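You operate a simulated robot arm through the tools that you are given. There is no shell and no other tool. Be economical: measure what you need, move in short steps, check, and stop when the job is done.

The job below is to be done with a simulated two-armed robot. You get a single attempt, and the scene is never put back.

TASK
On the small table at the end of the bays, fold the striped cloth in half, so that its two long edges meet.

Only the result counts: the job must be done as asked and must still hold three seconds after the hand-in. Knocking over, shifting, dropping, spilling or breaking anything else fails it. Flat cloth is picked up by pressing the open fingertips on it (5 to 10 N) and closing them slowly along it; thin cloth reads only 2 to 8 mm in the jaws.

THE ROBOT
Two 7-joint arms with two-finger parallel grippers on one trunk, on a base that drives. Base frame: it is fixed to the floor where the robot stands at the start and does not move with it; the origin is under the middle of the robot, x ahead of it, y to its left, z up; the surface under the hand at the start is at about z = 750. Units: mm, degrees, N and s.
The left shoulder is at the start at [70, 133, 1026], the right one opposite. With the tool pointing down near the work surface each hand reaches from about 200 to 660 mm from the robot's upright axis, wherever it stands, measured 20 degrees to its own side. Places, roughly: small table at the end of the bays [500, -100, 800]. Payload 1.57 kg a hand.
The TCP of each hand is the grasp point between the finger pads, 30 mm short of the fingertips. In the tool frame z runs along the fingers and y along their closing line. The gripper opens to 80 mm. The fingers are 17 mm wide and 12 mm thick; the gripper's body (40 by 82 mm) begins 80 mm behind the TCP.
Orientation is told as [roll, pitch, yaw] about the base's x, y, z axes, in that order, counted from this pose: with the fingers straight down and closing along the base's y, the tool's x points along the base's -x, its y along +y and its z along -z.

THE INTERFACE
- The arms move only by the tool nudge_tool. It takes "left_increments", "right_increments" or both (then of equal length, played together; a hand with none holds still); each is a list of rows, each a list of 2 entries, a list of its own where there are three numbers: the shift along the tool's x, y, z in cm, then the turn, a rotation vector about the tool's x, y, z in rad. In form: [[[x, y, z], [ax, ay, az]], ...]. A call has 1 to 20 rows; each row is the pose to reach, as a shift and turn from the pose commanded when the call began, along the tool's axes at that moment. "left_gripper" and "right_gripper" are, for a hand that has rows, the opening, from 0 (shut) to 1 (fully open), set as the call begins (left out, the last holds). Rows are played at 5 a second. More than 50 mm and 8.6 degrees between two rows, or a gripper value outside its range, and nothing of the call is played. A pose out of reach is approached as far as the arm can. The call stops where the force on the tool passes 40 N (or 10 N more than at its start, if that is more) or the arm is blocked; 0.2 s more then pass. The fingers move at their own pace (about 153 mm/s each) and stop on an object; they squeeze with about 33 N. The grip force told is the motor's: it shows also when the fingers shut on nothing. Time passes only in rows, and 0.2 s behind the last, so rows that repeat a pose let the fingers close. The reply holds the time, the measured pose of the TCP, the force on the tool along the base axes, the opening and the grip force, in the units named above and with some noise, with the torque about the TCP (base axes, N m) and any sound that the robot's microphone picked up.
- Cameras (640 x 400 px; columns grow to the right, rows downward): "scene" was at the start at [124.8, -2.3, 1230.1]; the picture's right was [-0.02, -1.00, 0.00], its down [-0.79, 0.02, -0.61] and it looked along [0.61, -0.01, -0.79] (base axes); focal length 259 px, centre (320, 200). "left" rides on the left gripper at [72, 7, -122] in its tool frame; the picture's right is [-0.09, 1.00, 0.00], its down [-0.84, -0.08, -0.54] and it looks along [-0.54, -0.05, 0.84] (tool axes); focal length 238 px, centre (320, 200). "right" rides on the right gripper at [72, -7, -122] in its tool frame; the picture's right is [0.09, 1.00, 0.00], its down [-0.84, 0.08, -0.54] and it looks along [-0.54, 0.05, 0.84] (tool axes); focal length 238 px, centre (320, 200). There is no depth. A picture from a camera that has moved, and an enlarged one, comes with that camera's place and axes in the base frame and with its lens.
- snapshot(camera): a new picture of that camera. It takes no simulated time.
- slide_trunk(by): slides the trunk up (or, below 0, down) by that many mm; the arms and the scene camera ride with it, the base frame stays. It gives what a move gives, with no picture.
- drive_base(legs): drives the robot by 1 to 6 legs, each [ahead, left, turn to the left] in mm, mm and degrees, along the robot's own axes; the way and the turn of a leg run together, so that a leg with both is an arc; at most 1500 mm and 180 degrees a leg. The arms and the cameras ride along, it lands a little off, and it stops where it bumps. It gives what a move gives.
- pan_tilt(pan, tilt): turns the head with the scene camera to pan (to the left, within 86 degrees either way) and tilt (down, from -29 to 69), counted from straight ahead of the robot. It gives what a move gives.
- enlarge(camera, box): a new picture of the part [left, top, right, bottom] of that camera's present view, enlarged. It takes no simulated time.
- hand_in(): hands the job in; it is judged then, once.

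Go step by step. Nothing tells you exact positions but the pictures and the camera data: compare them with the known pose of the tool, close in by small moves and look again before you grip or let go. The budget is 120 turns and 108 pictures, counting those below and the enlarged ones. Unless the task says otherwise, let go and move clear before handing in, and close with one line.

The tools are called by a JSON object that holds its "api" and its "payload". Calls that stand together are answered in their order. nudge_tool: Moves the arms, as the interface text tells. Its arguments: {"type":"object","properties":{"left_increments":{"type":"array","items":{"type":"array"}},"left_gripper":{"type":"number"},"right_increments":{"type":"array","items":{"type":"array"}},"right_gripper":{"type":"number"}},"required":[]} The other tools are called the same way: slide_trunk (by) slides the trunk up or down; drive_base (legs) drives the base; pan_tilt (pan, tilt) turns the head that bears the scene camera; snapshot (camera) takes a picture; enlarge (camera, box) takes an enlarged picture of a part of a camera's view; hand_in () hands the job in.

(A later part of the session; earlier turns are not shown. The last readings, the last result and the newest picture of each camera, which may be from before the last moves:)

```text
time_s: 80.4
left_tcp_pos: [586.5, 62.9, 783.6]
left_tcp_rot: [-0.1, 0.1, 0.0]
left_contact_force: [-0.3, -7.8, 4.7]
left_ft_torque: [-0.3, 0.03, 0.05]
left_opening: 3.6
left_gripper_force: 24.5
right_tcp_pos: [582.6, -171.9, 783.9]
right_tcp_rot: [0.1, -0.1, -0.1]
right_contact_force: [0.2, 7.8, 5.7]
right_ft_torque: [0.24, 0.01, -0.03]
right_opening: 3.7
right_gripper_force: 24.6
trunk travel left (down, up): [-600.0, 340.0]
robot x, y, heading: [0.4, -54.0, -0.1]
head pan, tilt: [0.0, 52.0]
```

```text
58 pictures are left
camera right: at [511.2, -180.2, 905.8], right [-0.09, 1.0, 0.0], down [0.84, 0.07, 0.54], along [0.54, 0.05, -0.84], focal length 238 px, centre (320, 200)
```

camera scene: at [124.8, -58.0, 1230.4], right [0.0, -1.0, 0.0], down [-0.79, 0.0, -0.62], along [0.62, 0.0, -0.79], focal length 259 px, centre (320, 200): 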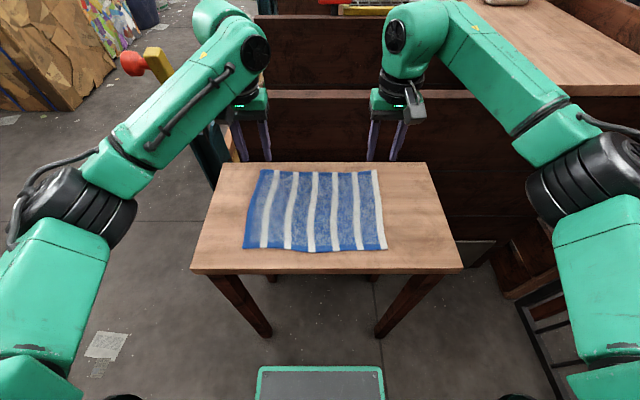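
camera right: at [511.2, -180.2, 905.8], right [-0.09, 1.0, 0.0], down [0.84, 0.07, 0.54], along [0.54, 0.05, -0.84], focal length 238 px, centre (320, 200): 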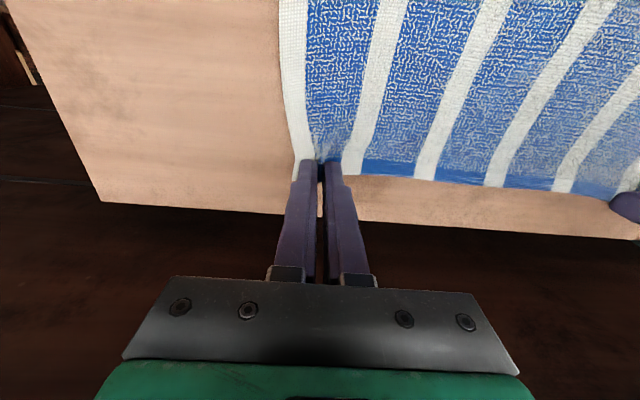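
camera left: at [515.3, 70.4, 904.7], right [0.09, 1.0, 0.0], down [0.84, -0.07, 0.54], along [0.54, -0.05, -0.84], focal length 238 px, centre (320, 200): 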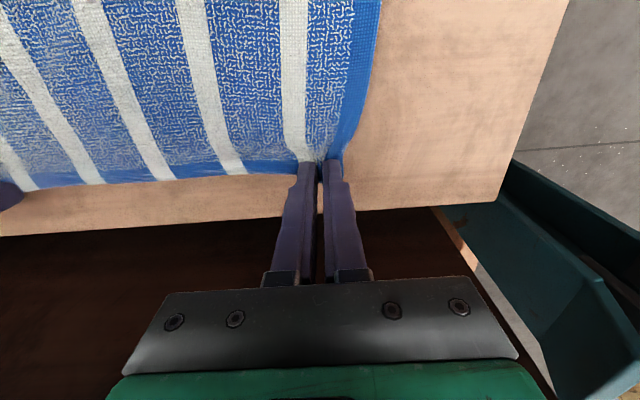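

Both hands hold cloth, 3.6 mm in the jaws. I'm lifting a little with a slight inward ease, then checking that both corners come along.

{"api": "nudge_tool", "payload": {"left_increments": [[[0.2, -0.2, -1], [0, -0.04, 0]], [[0.5, -0.4, -2], [0, -0.08, 0]], [[0.8, -0.4, -2.8], [0, -0.13, 0]], [[1.2, -0.4, -3.6], [0, -0.18, 0]], [[1.2, -0.4, -3.6], [0, -0.18, 0]]], "right_increments": [[[0.2, 0.2, -1], [0, -0.04, 0]], [[0.5, 0.4, -2], [0, -0.08, 0]], [[0.8, 0.4, -2.8], [0, -0.13, 0]], [[1.2, 0.4, -3.6], [0, -0.18, 0]], [[1.2, 0.4, -3.6], [0, -0.18, 0]]]}}

{"api": "snapshot", "payload": {"camera": "scene"}}

{"api": "snapshot", "payload": {"camera": "left"}}

{"api": "snapshot", "payload": {"camera": "right"}}

```text
time_s: 81.6
left_tcp_pos: [575.8, 60.4, 818.4]
left_tcp_rot: [-0.2, -10.2, 0.1]
left_contact_force: [0.3, -2.7, -0.5]
left_ft_torque: [-0.07, 0.02, -0.03]
left_opening: 3.3
left_gripper_force: 24.0
right_tcp_pos: [573.0, -169.1, 818.3]
right_tcp_rot: [0.1, -10.3, -0.2]
right_contact_force: [0.0, 2.1, 0.4]
right_ft_torque: [0.08, 0.04, 0.02]
right_opening: 3.3
right_gripper_force: 25.1
trunk travel left (down, up): [-600.0, 340.0]
robot x, y, heading: [-1.4, -59.3, -0.3]
head pan, tilt: [0.0, 52.0]
```

```text
57 pictures are left
camera scene: at [125.3, -58.0, 1230.3], right [0.0, -1.0, 0.0], down [-0.79, 0.0, -0.62], along [0.62, 0.0, -0.79], focal length 259 px, centre (320, 200)
```

scene: 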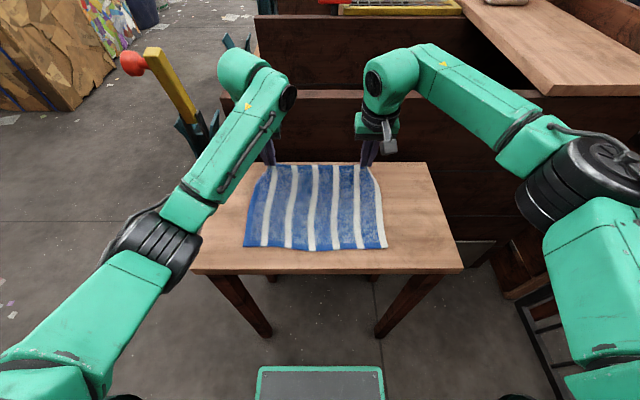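

```text
56 pictures are left
camera left: at [484.1, 67.7, 924.6], right [0.09, 1.0, 0.01], down [0.73, -0.07, 0.68], along [0.68, -0.05, -0.73], focal length 238 px, centre (320, 200)
```

left: 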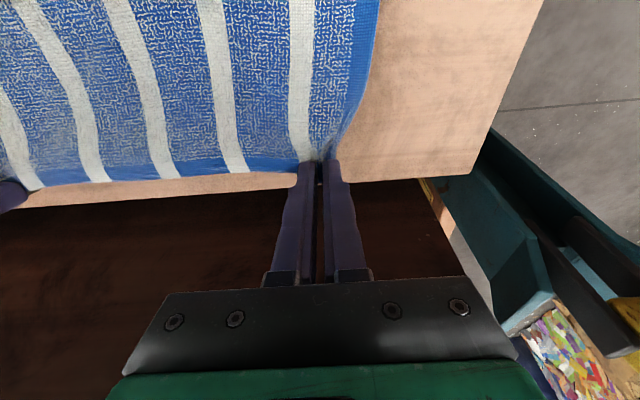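

```text
55 pictures are left
camera right: at [479.8, -176.5, 925.9], right [-0.09, 1.0, -0.01], down [0.73, 0.07, 0.68], along [0.68, 0.05, -0.73], focal length 238 px, centre (320, 200)
```

right: 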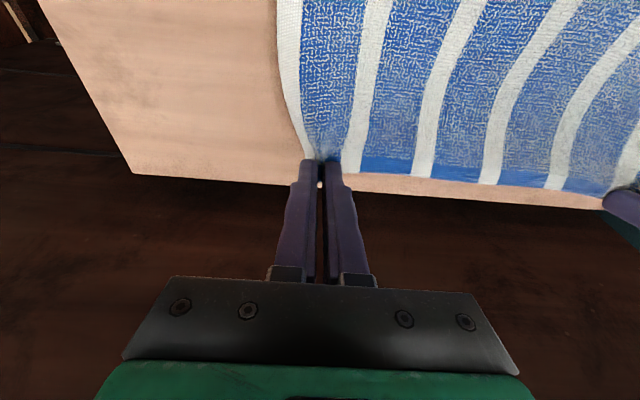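

Both corners came up cleanly. I'm continuing the arc up and back, pitching the fingers forward as it goes.

{"api": "nudge_tool", "payload": {"left_increments": [[[0.5, 0, -0.9], [0, -0.05, 0]], [[1.09, 0, -1.82], [0, -0.1, 0]], [[1.8, 0, -2.7], [0, -0.15, 0]], [[2.52, 0, -3.5], [0, -0.2, 0]], [[3.5, 0, -4.3], [0, -0.26, 0]], [[4.39, 0, -4.95], [0, -0.31, 0]], [[5.4, 0, -5.4], [0, -0.37, 0]], [[6.47, 0, -5.84], [0, -0.42, 0]], [[6.43, 0, -6], [0, -0.5, 0]], [[6.43, 0, -6.03], [0, -0.54, 0]], [[6.43, 0, -6.03], [0, -0.54, 0]]], "right_increments": [[[0.5, 0, -0.9], [0, -0.05, 0]], [[1.09, 0, -1.82], [0, -0.1, 0]], [[1.8, 0, -2.7], [0, -0.15, 0]], [[2.52, 0, -3.5], [0, -0.2, 0]], [[3.5, 0, -4.3], [0, -0.26, 0]], [[4.39, 0, -4.95], [0, -0.31, 0]], [[5.4, 0, -5.4], [0, -0.37, 0]], [[6.47, 0, -5.84], [0, -0.42, 0]], [[6.43, 0, -6], [0, -0.5, 0]], [[6.43, 0, -6.03], [0, -0.54, 0]], [[6.43, 0, -6.03], [0, -0.54, 0]]]}}

{"api": "snapshot", "payload": {"camera": "scene"}}

```text
time_s: 84.0
left_tcp_pos: [501.6, 59.0, 865.0]
left_tcp_rot: [-0.2, -41.2, 0.2]
left_contact_force: [0.0, -2.4, 0.6]
left_ft_torque: [-0.03, -0.02, -0.03]
left_opening: 3.6
left_gripper_force: 24.5
right_tcp_pos: [498.7, -168.7, 866.2]
right_tcp_rot: [0.1, -41.4, -0.3]
right_contact_force: [-0.1, 2.3, -0.6]
right_ft_torque: [0.05, 0.0, 0.01]
right_opening: 3.5
right_gripper_force: 24.0
trunk travel left (down, up): [-600.0, 340.0]
robot x, y, heading: [-3.0, -56.2, 0.1]
head pan, tilt: [0.0, 52.0]
```

```text
54 pictures are left
camera scene: at [124.8, -58.0, 1230.4], right [0.0, -1.0, 0.0], down [-0.79, 0.0, -0.62], along [0.62, 0.0, -0.79], focal length 259 px, centre (320, 200)
```

scene: 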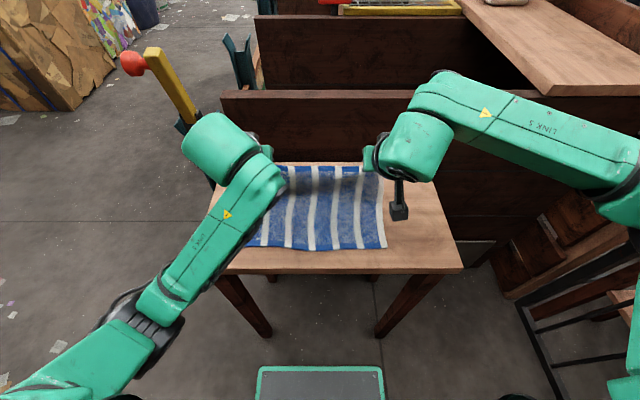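

The cloth is hanging from both hands with its lower half still flat. I'm carrying on along the arc with alternating short drives back and trunk drops.

{"api": "drive_base", "payload": {"legs": [[-50, 0, 0]]}}

{"api": "slide_trunk", "payload": {"by": -20}}

{"api": "drive_base", "payload": {"legs": [[-40, 0, 0]]}}

{"api": "snapshot", "payload": {"camera": "scene"}}

{"api": "snapshot", "payload": {"camera": "left"}}

{"api": "snapshot", "payload": {"camera": "right"}}

```text
time_s: 85.0
left_tcp_pos: [451.7, 59.0, 865.6]
left_tcp_rot: [-0.1, -41.1, 0.2]
left_contact_force: [0.1, -2.9, -0.1]
left_ft_torque: [-0.05, 0.04, -0.03]
left_opening: 3.9
left_gripper_force: 24.4
right_tcp_pos: [447.2, -169.2, 866.6]
right_tcp_rot: [0.0, -41.4, -0.3]
right_contact_force: [-0.2, 1.8, 0.9]
right_ft_torque: [0.06, 0.01, 0.05]
right_opening: 3.5
right_gripper_force: 24.9
trunk travel left (down, up): [-600.0, 340.0]
robot x, y, heading: [-51.1, -57.8, -0.4]
head pan, tilt: [0.0, 52.0]
```

```text
time_s: 85.6
left_tcp_pos: [451.3, 59.6, 845.2]
left_tcp_rot: [-0.2, -41.2, 0.3]
left_contact_force: [-0.1, -1.7, 0.1]
left_ft_torque: [-0.04, -0.02, -0.03]
left_opening: 3.7
left_gripper_force: 24.3
right_tcp_pos: [446.1, -169.5, 847.2]
right_tcp_rot: [0.1, -41.3, -0.3]
right_contact_force: [-0.6, 2.1, 0.5]
right_ft_torque: [0.04, -0.02, 0.07]
right_opening: 3.6
right_gripper_force: 24.9
trunk travel left (down, up): [-580.0, 360.0]
robot x, y, heading: [-50.3, -57.1, -0.1]
head pan, tilt: [0.0, 52.0]
```

```text
time_s: 86.5
left_tcp_pos: [410.6, 59.7, 845.4]
left_tcp_rot: [-0.2, -41.2, 0.2]
left_contact_force: [-0.4, -1.9, 0.5]
left_ft_torque: [-0.04, 0.03, -0.03]
left_opening: 3.6
left_gripper_force: 24.2
right_tcp_pos: [407.8, -167.8, 845.6]
right_tcp_rot: [0.0, -41.1, -0.2]
right_contact_force: [0.4, 2.1, -1.1]
right_ft_torque: [0.02, -0.04, 0.02]
right_opening: 3.4
right_gripper_force: 24.1
trunk travel left (down, up): [-580.0, 360.0]
robot x, y, heading: [-92.3, -55.7, -0.3]
head pan, tilt: [0.0, 52.0]
```

```text
53 pictures are left
camera scene: at [33.7, -57.7, 1210.4], right [0.0, -1.0, 0.0], down [-0.79, 0.0, -0.62], along [0.62, 0.0, -0.79], focal length 259 px, centre (320, 200)
```

scene: 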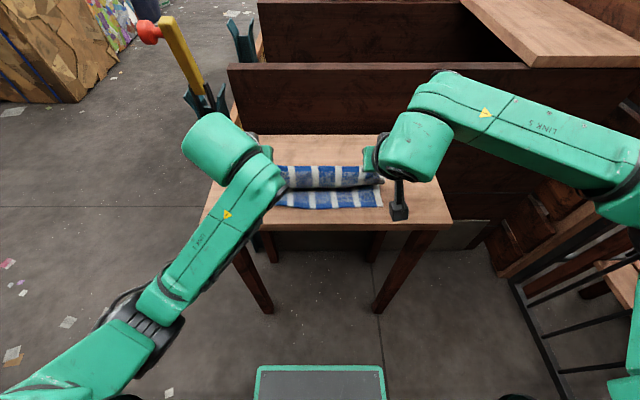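

```text
52 pictures are left
camera left: at [277.2, 66.6, 889.4], right [0.07, 1.0, 0.06], down [0.27, -0.07, 0.96], along [0.96, -0.05, -0.28], focal length 238 px, centre (320, 200)
```

left: 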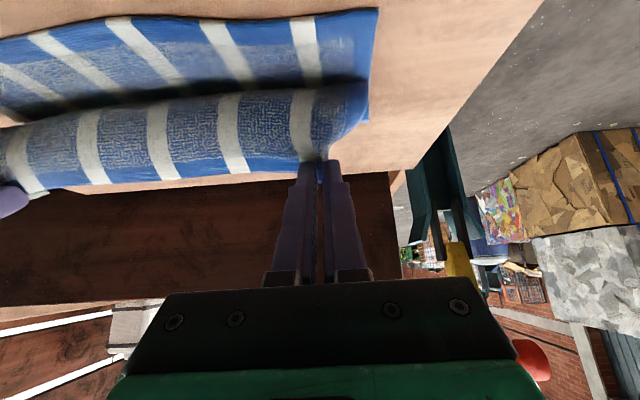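

```text
51 pictures are left
camera right: at [273.6, -176.1, 891.6], right [-0.07, 1.0, -0.06], down [0.27, 0.08, 0.96], along [0.96, 0.05, -0.28], focal length 238 px, centre (320, 200)
```

right: 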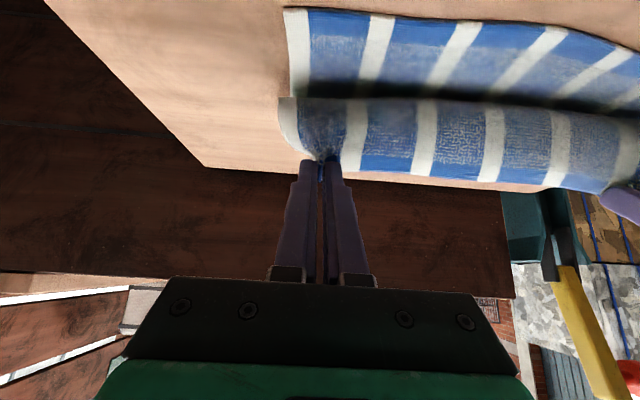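

The carry is going well and the near edge hasn't moved, still at x≈373. The gripped edge still points up and forward, so I want more finger pitch. I'll reach the arms forward with more pitch, then drive back the same amount.

{"api": "nudge_tool", "payload": {"left_increments": [[[-0.6, 0, 0.7], [0, -0.06, 0]], [[-1.2, 0, 1.4], [0, -0.12, 0]], [[-1.8, 0, 2.1], [0, -0.18, 0]], [[-2.4, 0, 2.8], [0, -0.24, 0]], [[-3, 0, 3.5], [0, -0.3, 0]], [[-3.6, 0, 4.2], [0, -0.36, 0]], [[-3.6, 0, 4.2], [0, -0.42, 0]], [[-3.6, 0, 4.2], [0, -0.42, 0]]], "right_increments": [[[-0.6, 0, 0.7], [0, -0.06, 0]], [[-1.2, 0, 1.4], [0, -0.12, 0]], [[-1.8, 0, 2.1], [0, -0.18, 0]], [[-2.4, 0, 2.8], [0, -0.24, 0]], [[-3, 0, 3.5], [0, -0.3, 0]], [[-3.6, 0, 4.2], [0, -0.36, 0]], [[-3.6, 0, 4.2], [0, -0.42, 0]], [[-3.6, 0, 4.2], [0, -0.42, 0]]]}}

{"api": "drive_base", "payload": {"legs": [[-50, 0, 0]]}}

{"api": "snapshot", "payload": {"camera": "scene"}}

{"api": "snapshot", "payload": {"camera": "right"}}

```text
time_s: 88.3
left_tcp_pos: [465.5, 60.2, 837.8]
left_tcp_rot: [-0.4, -65.3, 0.4]
left_contact_force: [0.9, -2.3, -1.1]
left_ft_torque: [-0.07, 0.04, -0.06]
left_opening: 3.5
left_gripper_force: 24.1
right_tcp_pos: [463.3, -170.2, 839.4]
right_tcp_rot: [0.2, -65.3, -0.2]
right_contact_force: [0.3, 1.4, 0.0]
right_ft_torque: [-0.01, 0.01, 0.1]
right_opening: 3.3
right_gripper_force: 25.1
trunk travel left (down, up): [-580.0, 360.0]
robot x, y, heading: [-91.9, -56.4, -0.4]
head pan, tilt: [0.0, 52.0]
```

```text
time_s: 89.2
left_tcp_pos: [416.7, 59.7, 837.9]
left_tcp_rot: [-0.4, -65.2, 0.4]
left_contact_force: [0.0, -2.3, 0.7]
left_ft_torque: [-0.07, -0.01, -0.05]
left_opening: 3.5
left_gripper_force: 24.4
right_tcp_pos: [412.9, -170.5, 840.3]
right_tcp_rot: [0.2, -65.4, -0.4]
right_contact_force: [0.6, 2.8, 0.1]
right_ft_torque: [0.02, 0.01, 0.09]
right_opening: 3.5
right_gripper_force: 24.2
trunk travel left (down, up): [-580.0, 360.0]
robot x, y, heading: [-142.4, -58.8, 0.1]
head pan, tilt: [0.0, 52.0]
```

```text
50 pictures are left
camera scene: at [-16.2, -57.4, 1210.5], right [0.0, -1.0, 0.0], down [-0.79, 0.0, -0.62], along [0.62, 0.0, -0.79], focal length 259 px, centre (320, 200)
```

scene: 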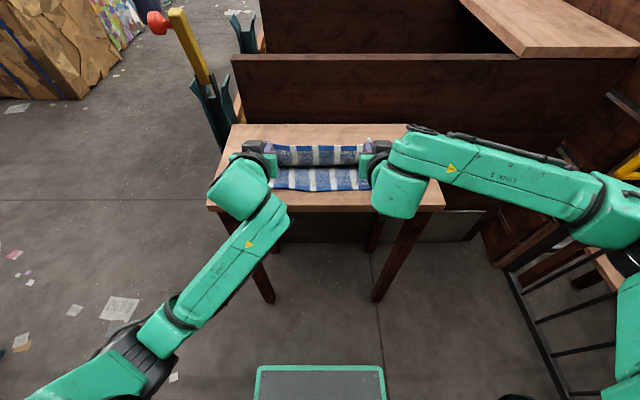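

```text
49 pictures are left
camera right: at [272.3, -176.8, 825.1], right [-0.04, 1.0, -0.08], down [-0.14, 0.08, 0.99], along [0.99, 0.05, 0.14], focal length 238 px, centre (320, 200)
```

right: 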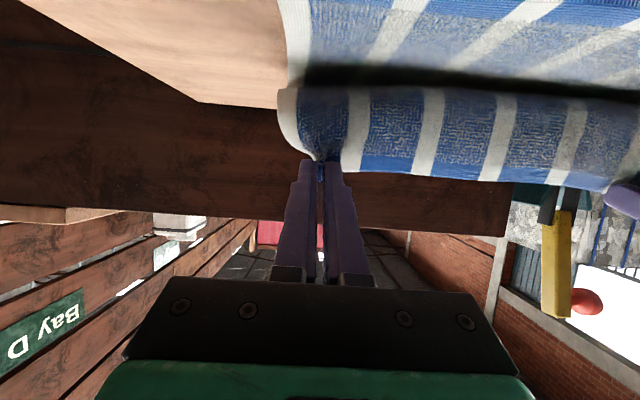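

The hands are pitched 65° and reach comfortably. I'm carrying on down the arc toward the near edge with short trunk drops and drives.

{"api": "slide_trunk", "payload": {"by": -20}}

{"api": "drive_base", "payload": {"legs": [[-25, 0, 0]]}}

{"api": "slide_trunk", "payload": {"by": -20}}

{"api": "snapshot", "payload": {"camera": "scene"}}

{"api": "snapshot", "payload": {"camera": "left"}}

{"api": "snapshot", "payload": {"camera": "right"}}

```text
time_s: 89.9
left_tcp_pos: [416.1, 58.2, 818.0]
left_tcp_rot: [-0.4, -65.2, 0.4]
left_contact_force: [-0.1, -2.1, 0.3]
left_ft_torque: [-0.04, -0.02, -0.06]
left_opening: 3.8
left_gripper_force: 24.5
right_tcp_pos: [413.1, -169.9, 819.6]
right_tcp_rot: [0.2, -65.2, -0.2]
right_contact_force: [-0.3, 2.4, -0.9]
right_ft_torque: [0.02, 0.02, 0.08]
right_opening: 3.4
right_gripper_force: 24.8
trunk travel left (down, up): [-560.0, 380.0]
robot x, y, heading: [-138.5, -54.8, -0.0]
head pan, tilt: [0.0, 52.0]
```

```text
time_s: 90.7
left_tcp_pos: [390.6, 59.5, 815.8]
left_tcp_rot: [-0.4, -65.2, 0.4]
left_contact_force: [-0.5, -3.0, 0.4]
left_ft_torque: [-0.09, 0.03, -0.09]
left_opening: 3.5
left_gripper_force: 24.7
right_tcp_pos: [388.6, -169.3, 819.2]
right_tcp_rot: [0.2, -65.4, -0.3]
right_contact_force: [0.7, 3.7, -0.3]
right_ft_torque: [0.03, 0.0, 0.06]
right_opening: 3.7
right_gripper_force: 24.7
trunk travel left (down, up): [-560.0, 380.0]
robot x, y, heading: [-165.9, -56.9, 0.0]
head pan, tilt: [0.0, 52.0]
```

```text
time_s: 91.4
left_tcp_pos: [391.4, 59.5, 797.9]
left_tcp_rot: [-0.3, -65.1, 0.4]
left_contact_force: [-0.6, -2.8, -0.1]
left_ft_torque: [-0.05, 0.01, -0.08]
left_opening: 3.5
left_gripper_force: 24.5
right_tcp_pos: [388.5, -168.9, 798.8]
right_tcp_rot: [0.3, -65.4, -0.4]
right_contact_force: [0.6, 3.6, -0.2]
right_ft_torque: [0.02, -0.01, 0.11]
right_opening: 3.6
right_gripper_force: 24.8
trunk travel left (down, up): [-540.0, 400.0]
robot x, y, heading: [-164.9, -56.6, -0.4]
head pan, tilt: [0.0, 52.0]
```

```text
48 pictures are left
camera scene: at [-40.8, -57.3, 1170.4], right [0.0, -1.0, 0.0], down [-0.79, 0.0, -0.62], along [0.62, 0.0, -0.79], focal length 259 px, centre (320, 200)
```

scene: 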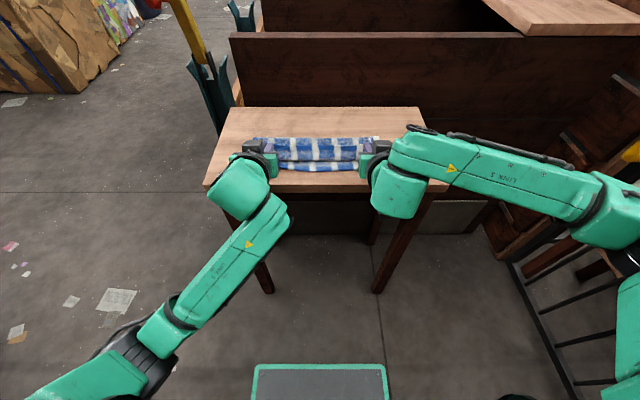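

```text
47 pictures are left
camera left: at [250.5, 66.7, 782.4], right [0.04, 1.0, 0.08], down [-0.14, -0.07, 0.99], along [0.99, -0.05, 0.14], focal length 238 px, centre (320, 200)
```

left: 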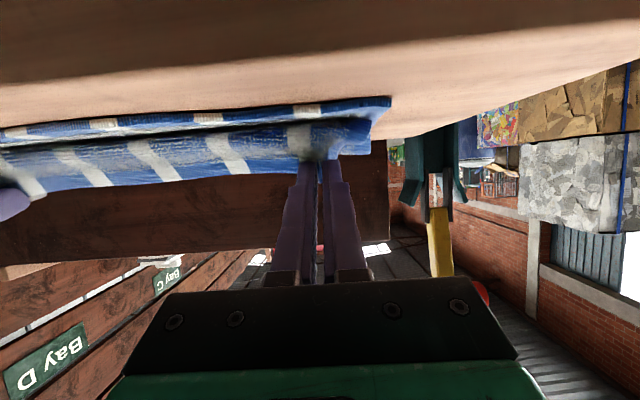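

```text
46 pictures are left
camera right: at [247.6, -176.5, 784.9], right [-0.04, 1.0, -0.08], down [-0.14, 0.08, 0.99], along [0.99, 0.05, 0.14], focal length 238 px, centre (320, 200)
```

right: 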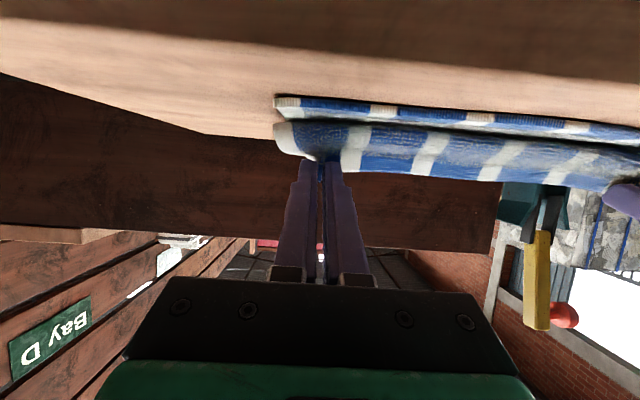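

The upper layer hangs just above the lower one. I'm enlarging the scene to see where the edges are before the final lowering.

{"api": "enlarge", "payload": {"camera": "scene", "box": [230, 110, 410, 222]}}

```text
3.56 times, centred on (320, 166) of scene
camera zoom: at [-40.8, -57.3, 1170.4], right [0.0, -1.0, 0.0], down [-0.79, 0.0, -0.62], along [0.62, 0.0, -0.79], focal length 921 px, centre (320, 321)
```

zoom: 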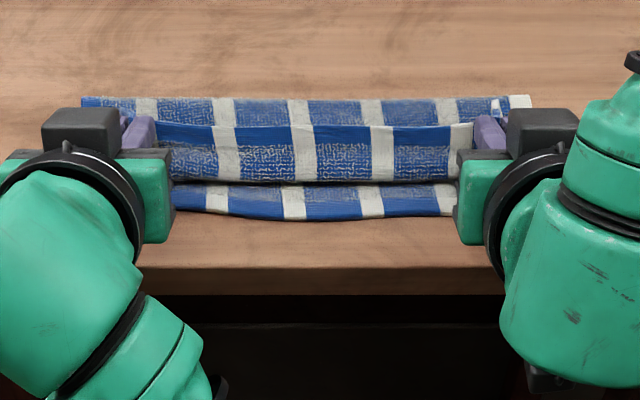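

The near edge is at x≈373, and the held edge stands up about 20 mm short of it, with a bulge in front. I'm moving back and down while pitching further, so the upper layer stretches out and its edge arrives over the near edge.

{"api": "nudge_tool", "payload": {"left_increments": [[[0.6, 0, -0.3], [0, -0.05, 0]], [[1.2, 0, -0.55], [0, -0.1, 0]], [[1.8, 0, -0.75], [0, -0.15, 0]], [[2.4, 0, -1], [0, -0.2, 0]], [[2.9, 0, -1.2], [0, -0.26, 0]], [[3.2, 0, -1.27], [0, -0.26, 0]], [[3.2, 0, -1.27], [0, -0.26, 0]]], "right_increments": [[[0.6, 0, -0.25], [0, -0.05, 0]], [[1.2, 0, -0.45], [0, -0.1, 0]], [[1.8, 0, -0.65], [0, -0.15, 0]], [[2.3, 0, -0.8], [0, -0.2, 0]], [[2.8, 0, -0.95], [0, -0.26, 0]], [[3.1, 0, -1], [0, -0.26, 0]], [[3.1, 0, -1], [0, -0.26, 0]]]}}

{"api": "enlarge", "payload": {"camera": "scene", "box": [230, 110, 410, 222]}}

{"api": "snapshot", "payload": {"camera": "right"}}

```text
time_s: 93.0
left_tcp_pos: [365.9, 59.7, 773.3]
left_tcp_rot: [-1.2, -80.3, 1.1]
left_contact_force: [1.0, -3.4, 2.7]
left_ft_torque: [-0.03, -0.05, -0.08]
left_opening: 3.5
left_gripper_force: 24.4
right_tcp_pos: [365.8, -168.4, 775.0]
right_tcp_rot: [0.3, -80.1, -0.8]
right_contact_force: [-0.1, 3.0, 2.2]
right_ft_torque: [0.0, -0.04, 0.1]
right_opening: 3.4
right_gripper_force: 24.4
right hand out of reach, approached as far as the arm can: row 2
trunk travel left (down, up): [-540.0, 400.0]
robot x, y, heading: [-170.2, -56.0, -0.1]
head pan, tilt: [0.0, 52.0]
```

```text
3.56 times, centred on (320, 166) of scene
camera zoom: at [-40.8, -57.5, 1170.5], right [0.0, -1.0, 0.0], down [-0.79, 0.0, -0.62], along [0.62, 0.0, -0.79], focal length 921 px, centre (320, 321)
```

zoom: 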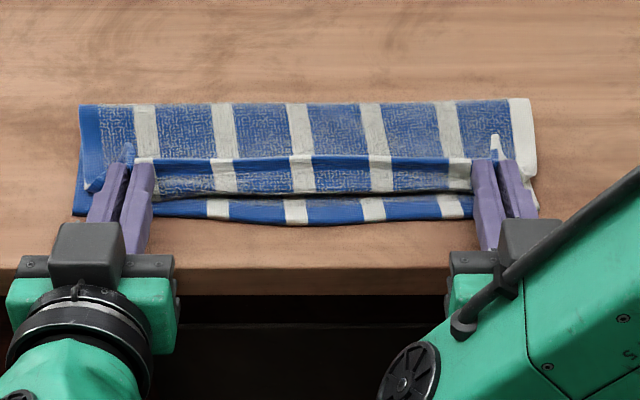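

```text
43 pictures are left
camera right: at [233.8, -174.4, 726.3], right [-0.01, 1.0, -0.09], down [-0.39, 0.08, 0.92], along [0.92, 0.04, 0.39], focal length 238 px, centre (320, 200)
```

right: 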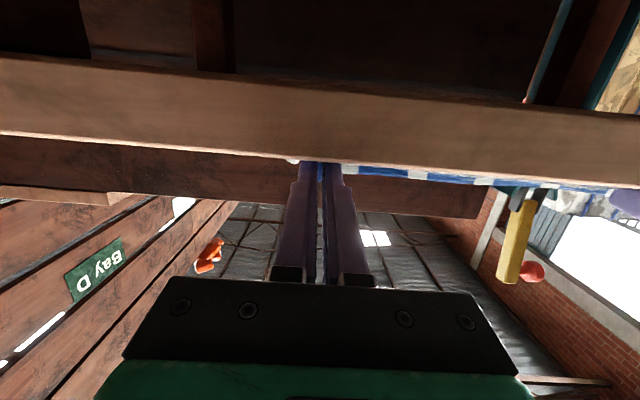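

That's a clear view: the fold is at x≈481, and the held edge stands up with a small roll at x≈388. I'm pulling back about 10 mm more and slightly down to take out the roll.

{"api": "nudge_tool", "payload": {"left_increments": [[[0.1, 0, -0.3], [0, 0, 0]], [[0.2, 0, -0.6], [0, 0, 0]], [[0.3, 0, -0.95], [0, 0, 0]], [[0.3, 0, -0.95], [0, 0, 0]]], "right_increments": [[[0.1, 0, -0.3], [0, 0, 0]], [[0.2, 0, -0.6], [0, 0, 0]], [[0.4, 0, -0.95], [0, 0, 0]], [[0.4, 0, -0.95], [0, 0, 0]]]}}

{"api": "enlarge", "payload": {"camera": "scene", "box": [230, 110, 410, 222]}}

```text
time_s: 94.0
left_tcp_pos: [354.7, 59.6, 772.9]
left_tcp_rot: [-0.9, -80.2, 0.8]
left_contact_force: [0.6, -3.1, 4.1]
left_ft_torque: [-0.05, -0.12, -0.11]
left_opening: 3.7
left_gripper_force: 24.3
right_tcp_pos: [356.2, -168.7, 772.6]
right_tcp_rot: [0.4, -80.2, -0.8]
right_contact_force: [1.8, 3.0, 6.1]
right_ft_torque: [0.01, -0.17, 0.11]
right_opening: 3.4
right_gripper_force: 24.2
trunk travel left (down, up): [-540.0, 400.0]
robot x, y, heading: [-166.2, -57.9, -0.5]
head pan, tilt: [0.0, 52.0]
```

```text
3.56 times, centred on (320, 166) of scene
camera zoom: at [-41.4, -57.3, 1170.6], right [0.0, -1.0, 0.0], down [-0.79, 0.0, -0.62], along [0.62, 0.0, -0.79], focal length 921 px, centre (320, 321)
```

zoom: 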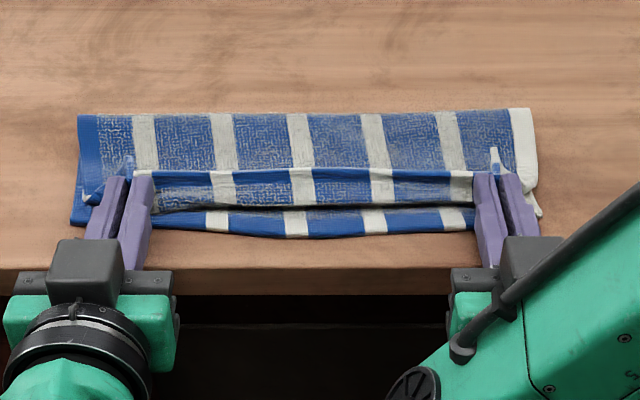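

Pressing down dragged the whole cloth along by about 10 mm. I'm lifting 8 mm to unload the lower layer, then pulling the held edge back.

{"api": "nudge_tool", "payload": {"left_increments": [[[-0.4, 0, -0.1], [0, 0, 0]], [[-0.8, 0, -0.14], [0, 0, 0]], [[-0.7, 0, -0.6], [0, 0, 0]], [[-0.6, 0, -1.1], [0, 0, 0]], [[-0.54, 0, -1.5], [0, 0, 0]], [[-0.54, 0, -1.5], [0, 0, 0]]], "right_increments": [[[-0.4, 0, -0.1], [0, 0, 0]], [[-0.8, 0, -0.14], [0, 0, 0]], [[-0.7, 0, -0.6], [0, 0, 0]], [[-0.6, 0, -1.1], [0, 0, 0]], [[-0.54, 0, -1.5], [0, 0, 0]], [[-0.54, 0, -1.5], [0, 0, 0]]]}}

{"api": "enlarge", "payload": {"camera": "scene", "box": [230, 110, 410, 222]}}

```text
time_s: 95.4
left_tcp_pos: [341.3, 60.2, 779.5]
left_tcp_rot: [-1.0, -80.1, 0.9]
left_contact_force: [-0.9, -3.2, 0.6]
left_ft_torque: [-0.01, 0.01, -0.11]
left_opening: 3.4
left_gripper_force: 24.6
right_tcp_pos: [343.5, -167.9, 779.6]
right_tcp_rot: [0.7, -80.2, -0.7]
right_contact_force: [0.3, 4.0, -0.4]
right_ft_torque: [0.0, 0.02, 0.09]
right_opening: 3.3
right_gripper_force: 25.0
trunk travel left (down, up): [-540.0, 400.0]
robot x, y, heading: [-162.7, -53.5, 0.1]
head pan, tilt: [0.0, 52.0]
```

```text
3.56 times, centred on (320, 166) of scene
camera zoom: at [-40.4, -57.3, 1170.4], right [0.0, -1.0, 0.0], down [-0.79, 0.0, -0.62], along [0.62, 0.0, -0.79], focal length 921 px, centre (320, 321)
```

zoom: 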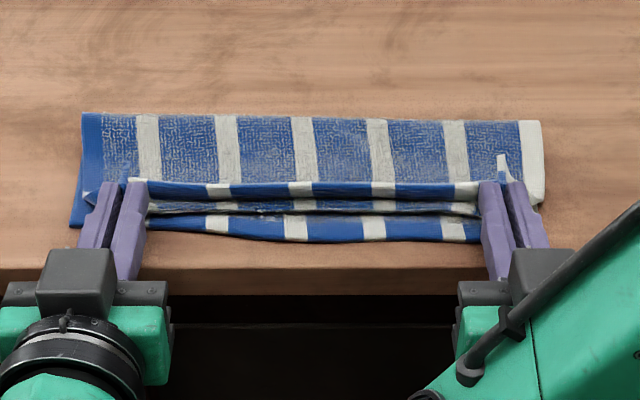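

That straightened the upper layer without dragging the lower one much. I'm pulling back another 8 mm at this height.

{"api": "nudge_tool", "payload": {"left_increments": [[[0.05, 0, -0.3], [0, 0, 0]], [[0.1, 0, -0.6], [0, 0, 0]], [[0.14, 0, -0.8], [0, 0, 0]], [[0.14, 0, -0.8], [0, 0, 0]]], "right_increments": [[[0.05, 0, -0.3], [0, 0, 0]], [[0.1, 0, -0.6], [0, 0, 0]], [[0.14, 0, -0.8], [0, 0, 0]], [[0.14, 0, -0.8], [0, 0, 0]]]}}

{"api": "enlarge", "payload": {"camera": "scene", "box": [230, 110, 410, 222]}}

```text
time_s: 96.4
left_tcp_pos: [333.8, 59.4, 779.1]
left_tcp_rot: [-1.2, -80.0, 1.1]
left_contact_force: [-0.1, -3.7, 0.3]
left_ft_torque: [-0.03, -0.01, -0.1]
left_opening: 3.7
left_gripper_force: 24.1
right_tcp_pos: [333.8, -169.5, 778.9]
right_tcp_rot: [0.6, -80.3, -0.8]
right_contact_force: [-0.3, 3.2, 0.5]
right_ft_torque: [0.0, -0.05, 0.11]
right_opening: 3.4
right_gripper_force: 24.7
trunk travel left (down, up): [-540.0, 400.0]
robot x, y, heading: [-166.4, -61.2, -0.2]
head pan, tilt: [0.0, 52.0]
```

```text
3.56 times, centred on (320, 166) of scene
camera zoom: at [-40.4, -57.3, 1170.4], right [0.0, -1.0, 0.0], down [-0.79, 0.0, -0.62], along [0.62, 0.0, -0.79], focal length 921 px, centre (320, 321)
```

zoom: 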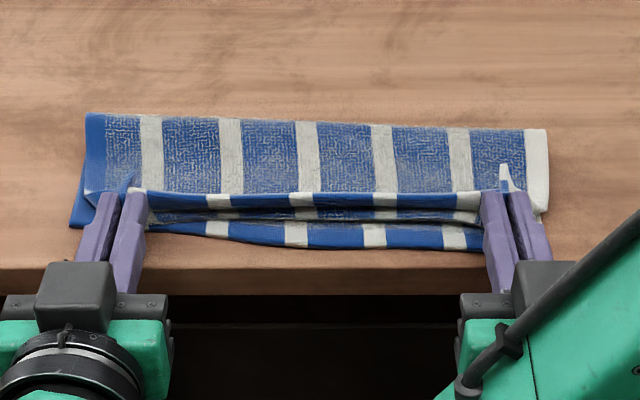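

The right side has started to drag the whole cloth, so that's taut enough. I'm lowering a few millimetres and opening the jaws gently.

{"api": "nudge_tool", "payload": {"left_increments": [[[0.3, 0, 0], [0, 0, 0]], [[0.5, 0, 0.05], [0, 0, 0]], [[0.5, 0, 0.05], [0, 0, 0]]], "right_increments": [[[0.3, 0, 0], [0, 0, 0]], [[0.5, 0, 0.05], [0, 0, 0]], [[0.5, 0, 0.05], [0, 0, 0]]]}}

{"api": "nudge_tool", "payload": {"left_increments": [[[0, 0, 0], [0, 0, 0]], [[0, 0, 0], [0, 0, 0]], [[0, 0, 0], [0, 0, 0]]], "right_increments": [[[0, 0, 0], [0, 0, 0]], [[0, 0, 0], [0, 0, 0]], [[0, 0, 0], [0, 0, 0]]], "left_gripper": 0.2, "right_gripper": 0.2}}

{"api": "enlarge", "payload": {"camera": "scene", "box": [230, 110, 410, 222]}}

```text
time_s: 97.2
left_tcp_pos: [333.3, 59.5, 775.2]
left_tcp_rot: [-1.1, -80.1, 1.1]
left_contact_force: [-0.8, -2.9, 0.7]
left_ft_torque: [-0.07, -0.02, -0.08]
left_opening: 3.6
left_gripper_force: 24.1
right_tcp_pos: [332.9, -169.2, 775.5]
right_tcp_rot: [0.6, -80.3, -0.6]
right_contact_force: [1.0, 3.9, 2.9]
right_ft_torque: [0.06, -0.06, 0.12]
right_opening: 3.5
right_gripper_force: 24.5
trunk travel left (down, up): [-540.0, 400.0]
robot x, y, heading: [-166.2, -58.2, -0.1]
head pan, tilt: [0.0, 52.0]
```

```text
time_s: 98.0
left_tcp_pos: [333.4, 59.2, 775.5]
left_tcp_rot: [-1.0, -80.1, 1.0]
left_contact_force: [-0.2, 0.1, -0.1]
left_ft_torque: [0.01, -0.01, 0.0]
left_opening: 16.0
left_gripper_force: 0.1
right_tcp_pos: [333.4, -169.3, 774.4]
right_tcp_rot: [0.5, -80.2, -0.7]
right_contact_force: [0.4, -0.4, 0.7]
right_ft_torque: [0.02, -0.01, 0.0]
right_opening: 15.6
right_gripper_force: 0.0
trunk travel left (down, up): [-540.0, 400.0]
robot x, y, heading: [-164.5, -60.0, -0.2]
head pan, tilt: [0.0, 52.0]
```

```text
3.56 times, centred on (320, 166) of scene
camera zoom: at [-40.7, -57.3, 1170.4], right [0.0, -1.0, 0.0], down [-0.79, 0.0, -0.62], along [0.62, 0.0, -0.79], focal length 921 px, centre (320, 321)
```

zoom: 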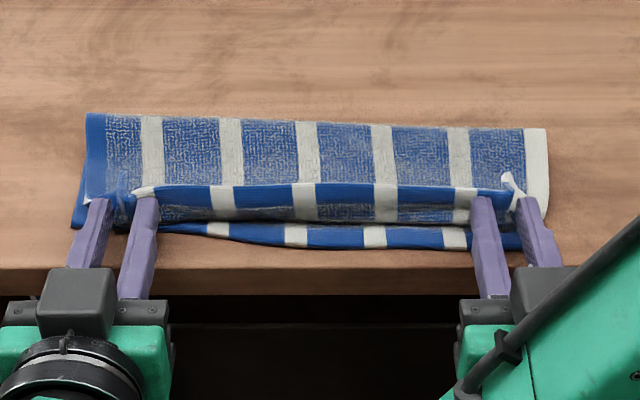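

The jaws opened, but the edge fell forward, leaving a flap of about 25 mm folded back on top. The gathered tabs are still between the fingers, so I'm gripping them again; I'll lift the sheet straight and release it from an incline so it drops flat.

{"api": "nudge_tool", "payload": {"left_increments": [[[0, 0, 0], [0, 0, 0]], [[0, 0, 0], [0, 0, 0]]], "right_increments": [[[0, 0, 0], [0, 0, 0]], [[0, 0, 0], [0, 0, 0]]], "left_gripper": 0.1, "right_gripper": 0.1}}

{"api": "nudge_tool", "payload": {"left_increments": [[[0, 0, 0], [0, 0, 0]], [[0, 0, 0], [0, 0, 0]], [[0, 0, 0], [0, 0, 0]]], "right_increments": [[[0, 0, 0], [0, 0, 0]], [[0, 0, 0], [0, 0, 0]], [[0, 0, 0], [0, 0, 0]]], "left_gripper": 0, "right_gripper": 0}}

{"api": "nudge_tool", "payload": {"left_increments": [[[-0.7, 0, -0.1], [0, 0, 0]], [[-1.4, 0, -0.2], [0, 0, 0]], [[-2.1, 0, -0.3], [0, 0, 0]], [[-2.1, 0, -0.3], [0, 0, 0]]], "right_increments": [[[-0.7, 0, -0.1], [0, 0, 0]], [[-1.4, 0, -0.2], [0, 0, 0]], [[-2.1, 0, -0.3], [0, 0, 0]], [[-2.1, 0, -0.3], [0, 0, 0]]]}}

{"api": "enlarge", "payload": {"camera": "scene", "box": [230, 110, 410, 222]}}

```text
time_s: 98.6
left_tcp_pos: [333.9, 59.4, 776.1]
left_tcp_rot: [-1.0, -80.1, 1.0]
left_contact_force: [0.6, 0.8, 0.5]
left_ft_torque: [-0.01, 0.01, -0.03]
left_opening: 8.4
left_gripper_force: 0.2
right_tcp_pos: [333.4, -168.4, 775.1]
right_tcp_rot: [0.6, -80.2, -0.6]
right_contact_force: [-0.4, 0.1, 0.7]
right_ft_torque: [-0.04, -0.02, 0.01]
right_opening: 8.1
right_gripper_force: 0.2
trunk travel left (down, up): [-540.0, 400.0]
robot x, y, heading: [-167.4, -57.5, 0.0]
head pan, tilt: [0.0, 52.0]
```

```text
time_s: 99.4
left_tcp_pos: [332.9, 60.4, 775.2]
left_tcp_rot: [-1.2, -80.1, 1.1]
left_contact_force: [0.1, -2.5, -0.7]
left_ft_torque: [-0.01, -0.03, -0.05]
left_opening: 3.6
left_gripper_force: 24.5
right_tcp_pos: [334.0, -169.6, 775.0]
right_tcp_rot: [0.6, -80.2, -0.7]
right_contact_force: [0.4, 3.0, 0.8]
right_ft_torque: [0.04, -0.04, 0.06]
right_opening: 3.5
right_gripper_force: 23.9
trunk travel left (down, up): [-540.0, 400.0]
robot x, y, heading: [-166.9, -53.9, -0.2]
head pan, tilt: [0.0, 52.0]
```

```text
time_s: 100.4
left_tcp_pos: [334.3, 59.7, 796.3]
left_tcp_rot: [-1.0, -80.1, 1.1]
left_contact_force: [0.2, -1.7, -0.2]
left_ft_torque: [-0.06, -0.01, -0.07]
left_opening: 3.8
left_gripper_force: 25.2
right_tcp_pos: [334.2, -169.8, 796.4]
right_tcp_rot: [0.6, -80.1, -0.7]
right_contact_force: [-0.6, 2.5, -0.3]
right_ft_torque: [-0.01, 0.01, 0.04]
right_opening: 3.6
right_gripper_force: 24.6
trunk travel left (down, up): [-540.0, 400.0]
robot x, y, heading: [-161.9, -59.4, -0.2]
head pan, tilt: [0.0, 52.0]
```

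```text
3.56 times, centred on (320, 166) of scene
camera zoom: at [-40.4, -57.3, 1170.4], right [0.0, -1.0, 0.0], down [-0.79, 0.0, -0.62], along [0.62, 0.0, -0.79], focal length 921 px, centre (320, 321)
```

zoom: 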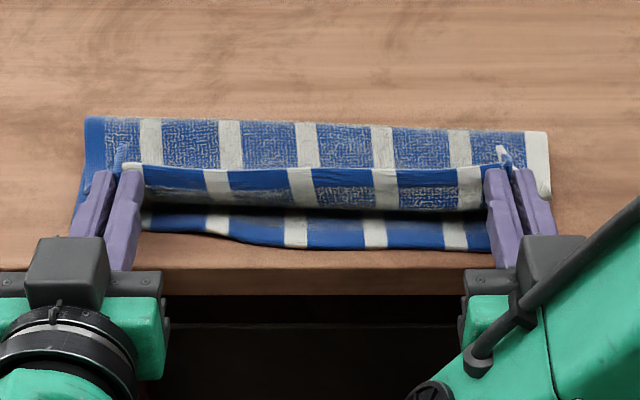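

Both tabs are held again. The fold line rolled toward me while I pulled, so the top layer is now too long. I'm raising and reaching forward again to let the fold reset, and I'll then lay it down with more finger pitch so the edge leans the right way.

{"api": "nudge_tool", "payload": {"left_increments": [[[-1.5, 0, -0.26], [0, 0, 0]], [[-3, 0, -0.5], [0, 0, 0]], [[-4.2, 0, 0.8], [0, 0, 0]], [[-5.45, 0, 2.1], [0, 0, 0]], [[-6.2, 0, 3.5], [0, 0, 0]], [[-6.95, 0, 4.9], [0, 0, 0]], [[-7.2, 0, 6.4], [0, 0, 0]], [[-7.48, 0, 7.8], [0, 0, 0]], [[-7.48, 0, 7.8], [0, 0, 0]]], "right_increments": [[[-1.5, 0, -0.26], [0, 0, 0]], [[-3, 0, -0.5], [0, 0, 0]], [[-4.2, 0, 0.8], [0, 0, 0]], [[-5.45, 0, 2.1], [0, 0, 0]], [[-6.2, 0, 3.5], [0, 0, 0]], [[-6.95, 0, 4.9], [0, 0, 0]], [[-7.2, 0, 6.4], [0, 0, 0]], [[-7.48, 0, 7.8], [0, 0, 0]], [[-7.48, 0, 7.8], [0, 0, 0]]]}}

{"api": "nudge_tool", "payload": {"left_increments": [[[-0.3, 0, 0.2], [0, -0.1, 0]], [[-0.6, 0, 0.3], [0, -0.2, 0]], [[-0.9, 0, 0.4], [0, -0.3, 0]], [[-1.1, 0, 0.5], [0, -0.4, 0]], [[-1.3, 0, 0.6], [0, -0.5, 0]], [[-1.3, 0, 0.6], [0, -0.5, 0]]], "right_increments": [[[-0.3, 0, 0.2], [0, -0.1, 0]], [[-0.6, 0, 0.3], [0, -0.2, 0]], [[-0.9, 0, 0.4], [0, -0.3, 0]], [[-1.1, 0, 0.5], [0, -0.4, 0]], [[-1.3, 0, 0.6], [0, -0.5, 0]], [[-1.3, 0, 0.6], [0, -0.5, 0]]]}}

{"api": "snapshot", "payload": {"camera": "scene"}}

```text
time_s: 102.4
left_tcp_pos: [423.8, 59.5, 856.1]
left_tcp_rot: [-1.2, -80.0, 1.1]
left_contact_force: [1.3, -2.0, -0.2]
left_ft_torque: [0.01, 0.01, -0.04]
left_opening: 3.7
left_gripper_force: 24.7
right_tcp_pos: [423.7, -169.3, 856.1]
right_tcp_rot: [0.6, -80.2, -0.6]
right_contact_force: [-0.1, 2.2, 0.2]
right_ft_torque: [0.01, -0.02, 0.04]
right_opening: 3.4
right_gripper_force: 24.4
trunk travel left (down, up): [-540.0, 400.0]
robot x, y, heading: [-166.7, -58.0, 0.0]
head pan, tilt: [0.0, 52.0]
```

```text
time_s: 103.4
left_tcp_pos: [431.6, 90.2, 854.1]
left_tcp_rot: [134.5, -75.6, -134.1]
left_contact_force: [-0.1, -0.9, 0.2]
left_ft_torque: [-0.03, 0.0, -0.04]
left_opening: 3.3
left_gripper_force: 25.0
left hand out of reach, approached as far as the arm can: row 4
right_tcp_pos: [417.1, -133.1, 885.6]
right_tcp_rot: [179.4, -79.3, -179.9]
right_contact_force: [0.4, 1.9, -0.9]
right_ft_torque: [0.0, 0.02, 0.02]
right_opening: 3.4
right_gripper_force: 24.0
right hand out of reach, approached as far as the arm can: row 2, 3, 4
trunk travel left (down, up): [-540.0, 400.0]
robot x, y, heading: [-164.6, -56.3, -0.3]
head pan, tilt: [0.0, 52.0]
stopped in row 4 (left hand): the arm was blocked; the commanded pose is now the measured one
```

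```text
37 pictures are left
camera scene: at [-40.6, -56.8, 1170.4], right [0.0, -1.0, 0.0], down [-0.79, 0.0, -0.62], along [0.62, 0.0, -0.79], focal length 259 px, centre (320, 200)
```

scene: 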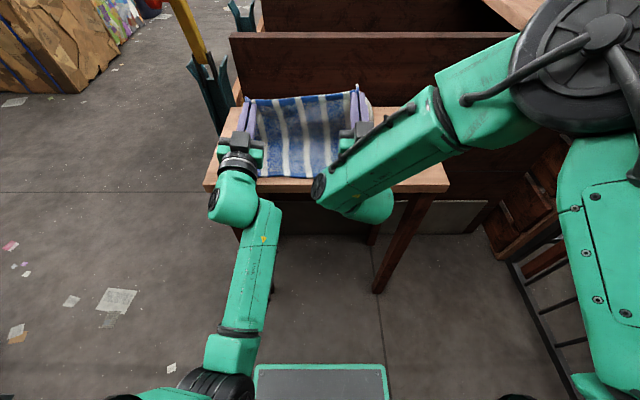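

The wrists can't go past about 100°, and both hands drifted sideways trying. I'm returning both to the good 80° pose; the cloth is still held.

{"api": "nudge_tool", "payload": {"left_increments": [[[-0.2, -0.74, -0.17], [0.0056, 0.087, -0.045]], [[-0.43, -1.5, -0.35], [0.011, 0.175, -0.09]], [[-0.65, -2.2, -0.52], [0.017, 0.262, -0.134]], [[-0.86, -2.97, -0.69], [0.0226, 0.35, -0.179]], [[-0.86, -2.97, -0.69], [0.0226, 0.35, -0.179]], [[-0.86, -2.97, -0.69], [0.0226, 0.35, -0.179]]], "right_increments": [[[0.77, -0.9, 0], [0, 0.09, 0]], [[1.54, -1.8, 0.07], [0, 0.18, 0]], [[2.3, -2.7, 0.1], [0, 0.27, 0]], [[3.08, -3.6, 0.13], [0, 0.36, 0]], [[3.08, -3.6, 0.13], [0, 0.36, 0]], [[3.08, -3.6, 0.13], [0, 0.36, 0]]]}}

{"api": "snapshot", "payload": {"camera": "scene"}}

```text
time_s: 104.8
left_tcp_pos: [423.2, 55.9, 857.2]
left_tcp_rot: [-1.2, -79.9, 1.0]
left_contact_force: [0.4, -2.0, -0.4]
left_ft_torque: [0.02, 0.01, -0.06]
left_opening: 3.1
left_gripper_force: 24.4
right_tcp_pos: [424.0, -170.4, 853.8]
right_tcp_rot: [1.0, -80.0, -1.7]
right_contact_force: [0.2, 1.7, -0.6]
right_ft_torque: [0.04, 0.0, 0.02]
right_opening: 3.3
right_gripper_force: 24.7
trunk travel left (down, up): [-540.0, 400.0]
robot x, y, heading: [-165.8, -55.5, -0.3]
head pan, tilt: [0.0, 52.0]
```

```text
36 pictures are left
camera scene: at [-40.4, -57.6, 1170.4], right [0.0, -1.0, 0.0], down [-0.79, 0.0, -0.62], along [0.62, 0.0, -0.79], focal length 259 px, centre (320, 200)
```

scene: 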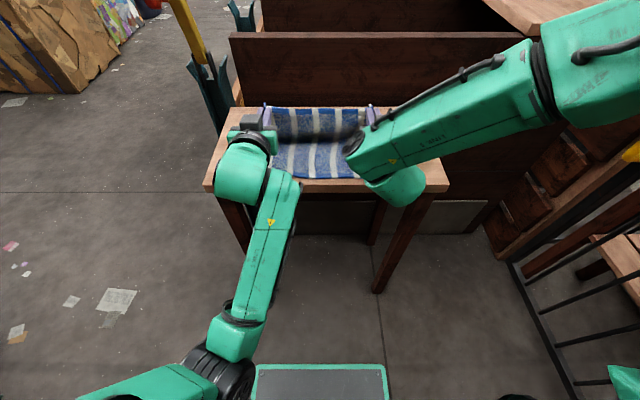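

Both hands are back at 80° with the cloth. I'm enlarging to see the near edge and the lower layer.

{"api": "enlarge", "payload": {"camera": "scene", "box": [220, 90, 420, 215]}}

```text
3.20 times, centred on (320, 152) of scene
camera zoom: at [-40.4, -57.6, 1170.4], right [0.0, -1.0, 0.0], down [-0.79, 0.0, -0.62], along [0.62, 0.0, -0.79], focal length 829 px, centre (320, 352)
```

zoom: 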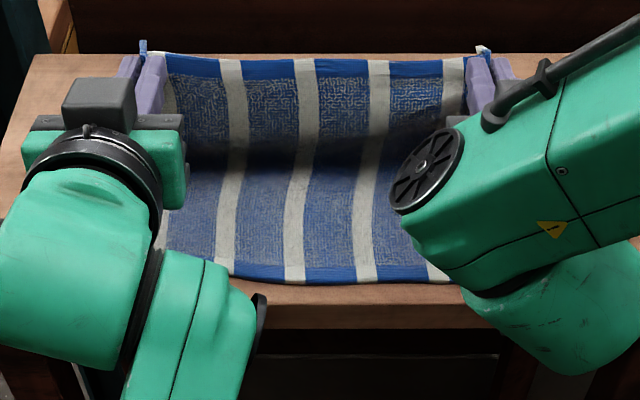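

The near edge is at x≈351, slightly skewed (left about 358, right about 347), and the lower half is flat again. I'm lowering along the arc with slack and won't drag this time.

{"api": "slide_trunk", "payload": {"by": -15}}

{"api": "drive_base", "payload": {"legs": [[-20, 0, 0]]}}

{"api": "slide_trunk", "payload": {"by": -25}}

{"api": "drive_base", "payload": {"legs": [[-25, 0, 0]]}}

{"api": "slide_trunk", "payload": {"by": -20}}

{"api": "enlarge", "payload": {"camera": "scene", "box": [220, 80, 420, 205]}}

```text
time_s: 105.4
left_tcp_pos: [422.9, 57.8, 841.4]
left_tcp_rot: [-1.0, -79.9, 1.0]
left_contact_force: [-0.9, -1.6, 0.8]
left_ft_torque: [0.03, -0.01, 0.01]
left_opening: 3.7
left_gripper_force: 24.7
right_tcp_pos: [424.3, -170.6, 838.9]
right_tcp_rot: [0.9, -80.1, -1.4]
right_contact_force: [-0.4, 1.1, 0.0]
right_ft_torque: [0.05, 0.03, 0.01]
right_opening: 3.6
right_gripper_force: 24.1
trunk travel left (down, up): [-525.0, 415.0]
robot x, y, heading: [-164.7, -53.4, -0.4]
head pan, tilt: [0.0, 52.0]
```

```text
time_s: 106.2
left_tcp_pos: [402.4, 57.1, 841.1]
left_tcp_rot: [-0.9, -79.9, 0.9]
left_contact_force: [-0.2, -0.9, -0.4]
left_ft_torque: [0.05, 0.0, 0.0]
left_opening: 3.5
left_gripper_force: 24.6
right_tcp_pos: [403.8, -170.3, 839.0]
right_tcp_rot: [0.9, -80.0, -1.4]
right_contact_force: [-0.4, 0.8, 0.6]
right_ft_torque: [0.02, 0.0, 0.02]
right_opening: 3.5
right_gripper_force: 24.3
trunk travel left (down, up): [-525.0, 415.0]
robot x, y, heading: [-185.4, -55.3, -0.4]
head pan, tilt: [0.0, 52.0]
```

```text
time_s: 106.9
left_tcp_pos: [402.1, 57.9, 817.2]
left_tcp_rot: [-1.0, -80.0, 0.8]
left_contact_force: [-0.2, -0.8, 0.6]
left_ft_torque: [0.08, 0.0, -0.06]
left_opening: 3.5
left_gripper_force: 24.3
right_tcp_pos: [404.1, -168.7, 814.5]
right_tcp_rot: [0.9, -80.1, -1.5]
right_contact_force: [1.0, 0.8, -0.5]
right_ft_torque: [0.04, 0.02, 0.02]
right_opening: 3.3
right_gripper_force: 24.4
trunk travel left (down, up): [-500.0, 440.0]
robot x, y, heading: [-185.5, -58.0, -0.1]
head pan, tilt: [0.0, 52.0]
```

```text
time_s: 107.7
left_tcp_pos: [377.5, 57.5, 816.7]
left_tcp_rot: [-0.9, -80.0, 0.9]
left_contact_force: [-0.7, -1.7, 0.1]
left_ft_torque: [0.04, 0.01, -0.02]
left_opening: 3.4
left_gripper_force: 24.7
right_tcp_pos: [377.7, -169.8, 815.3]
right_tcp_rot: [0.9, -80.1, -1.4]
right_contact_force: [-0.5, 1.4, 0.7]
right_ft_torque: [0.01, 0.0, 0.0]
right_opening: 3.1
right_gripper_force: 23.8
trunk travel left (down, up): [-500.0, 440.0]
robot x, y, heading: [-211.9, -55.7, -0.3]
head pan, tilt: [0.0, 52.0]
```

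```text
time_s: 108.4
left_tcp_pos: [377.6, 58.6, 796.4]
left_tcp_rot: [-1.1, -79.9, 0.9]
left_contact_force: [0.3, -1.4, 0.5]
left_ft_torque: [0.01, -0.01, -0.03]
left_opening: 3.5
left_gripper_force: 24.4
right_tcp_pos: [379.5, -169.3, 794.1]
right_tcp_rot: [1.0, -80.1, -1.6]
right_contact_force: [0.8, 1.1, 0.1]
right_ft_torque: [0.01, -0.01, 0.03]
right_opening: 3.4
right_gripper_force: 24.5
trunk travel left (down, up): [-480.0, 460.0]
robot x, y, heading: [-213.8, -56.5, -0.3]
head pan, tilt: [0.0, 52.0]
```

```text
3.20 times, centred on (320, 142) of scene
camera zoom: at [-85.9, -57.1, 1110.4], right [0.0, -1.0, 0.0], down [-0.79, 0.0, -0.62], along [0.62, 0.0, -0.79], focal length 829 px, centre (320, 384)
```

zoom: 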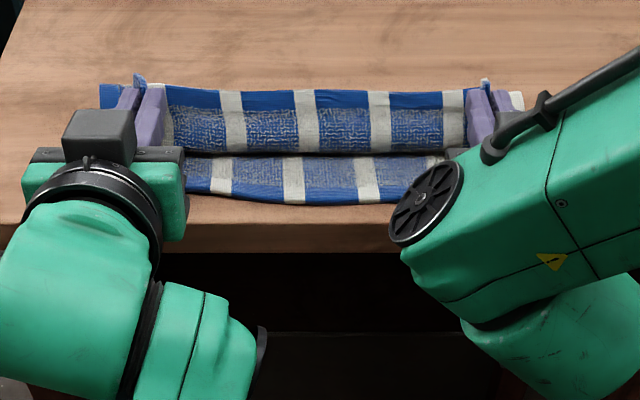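

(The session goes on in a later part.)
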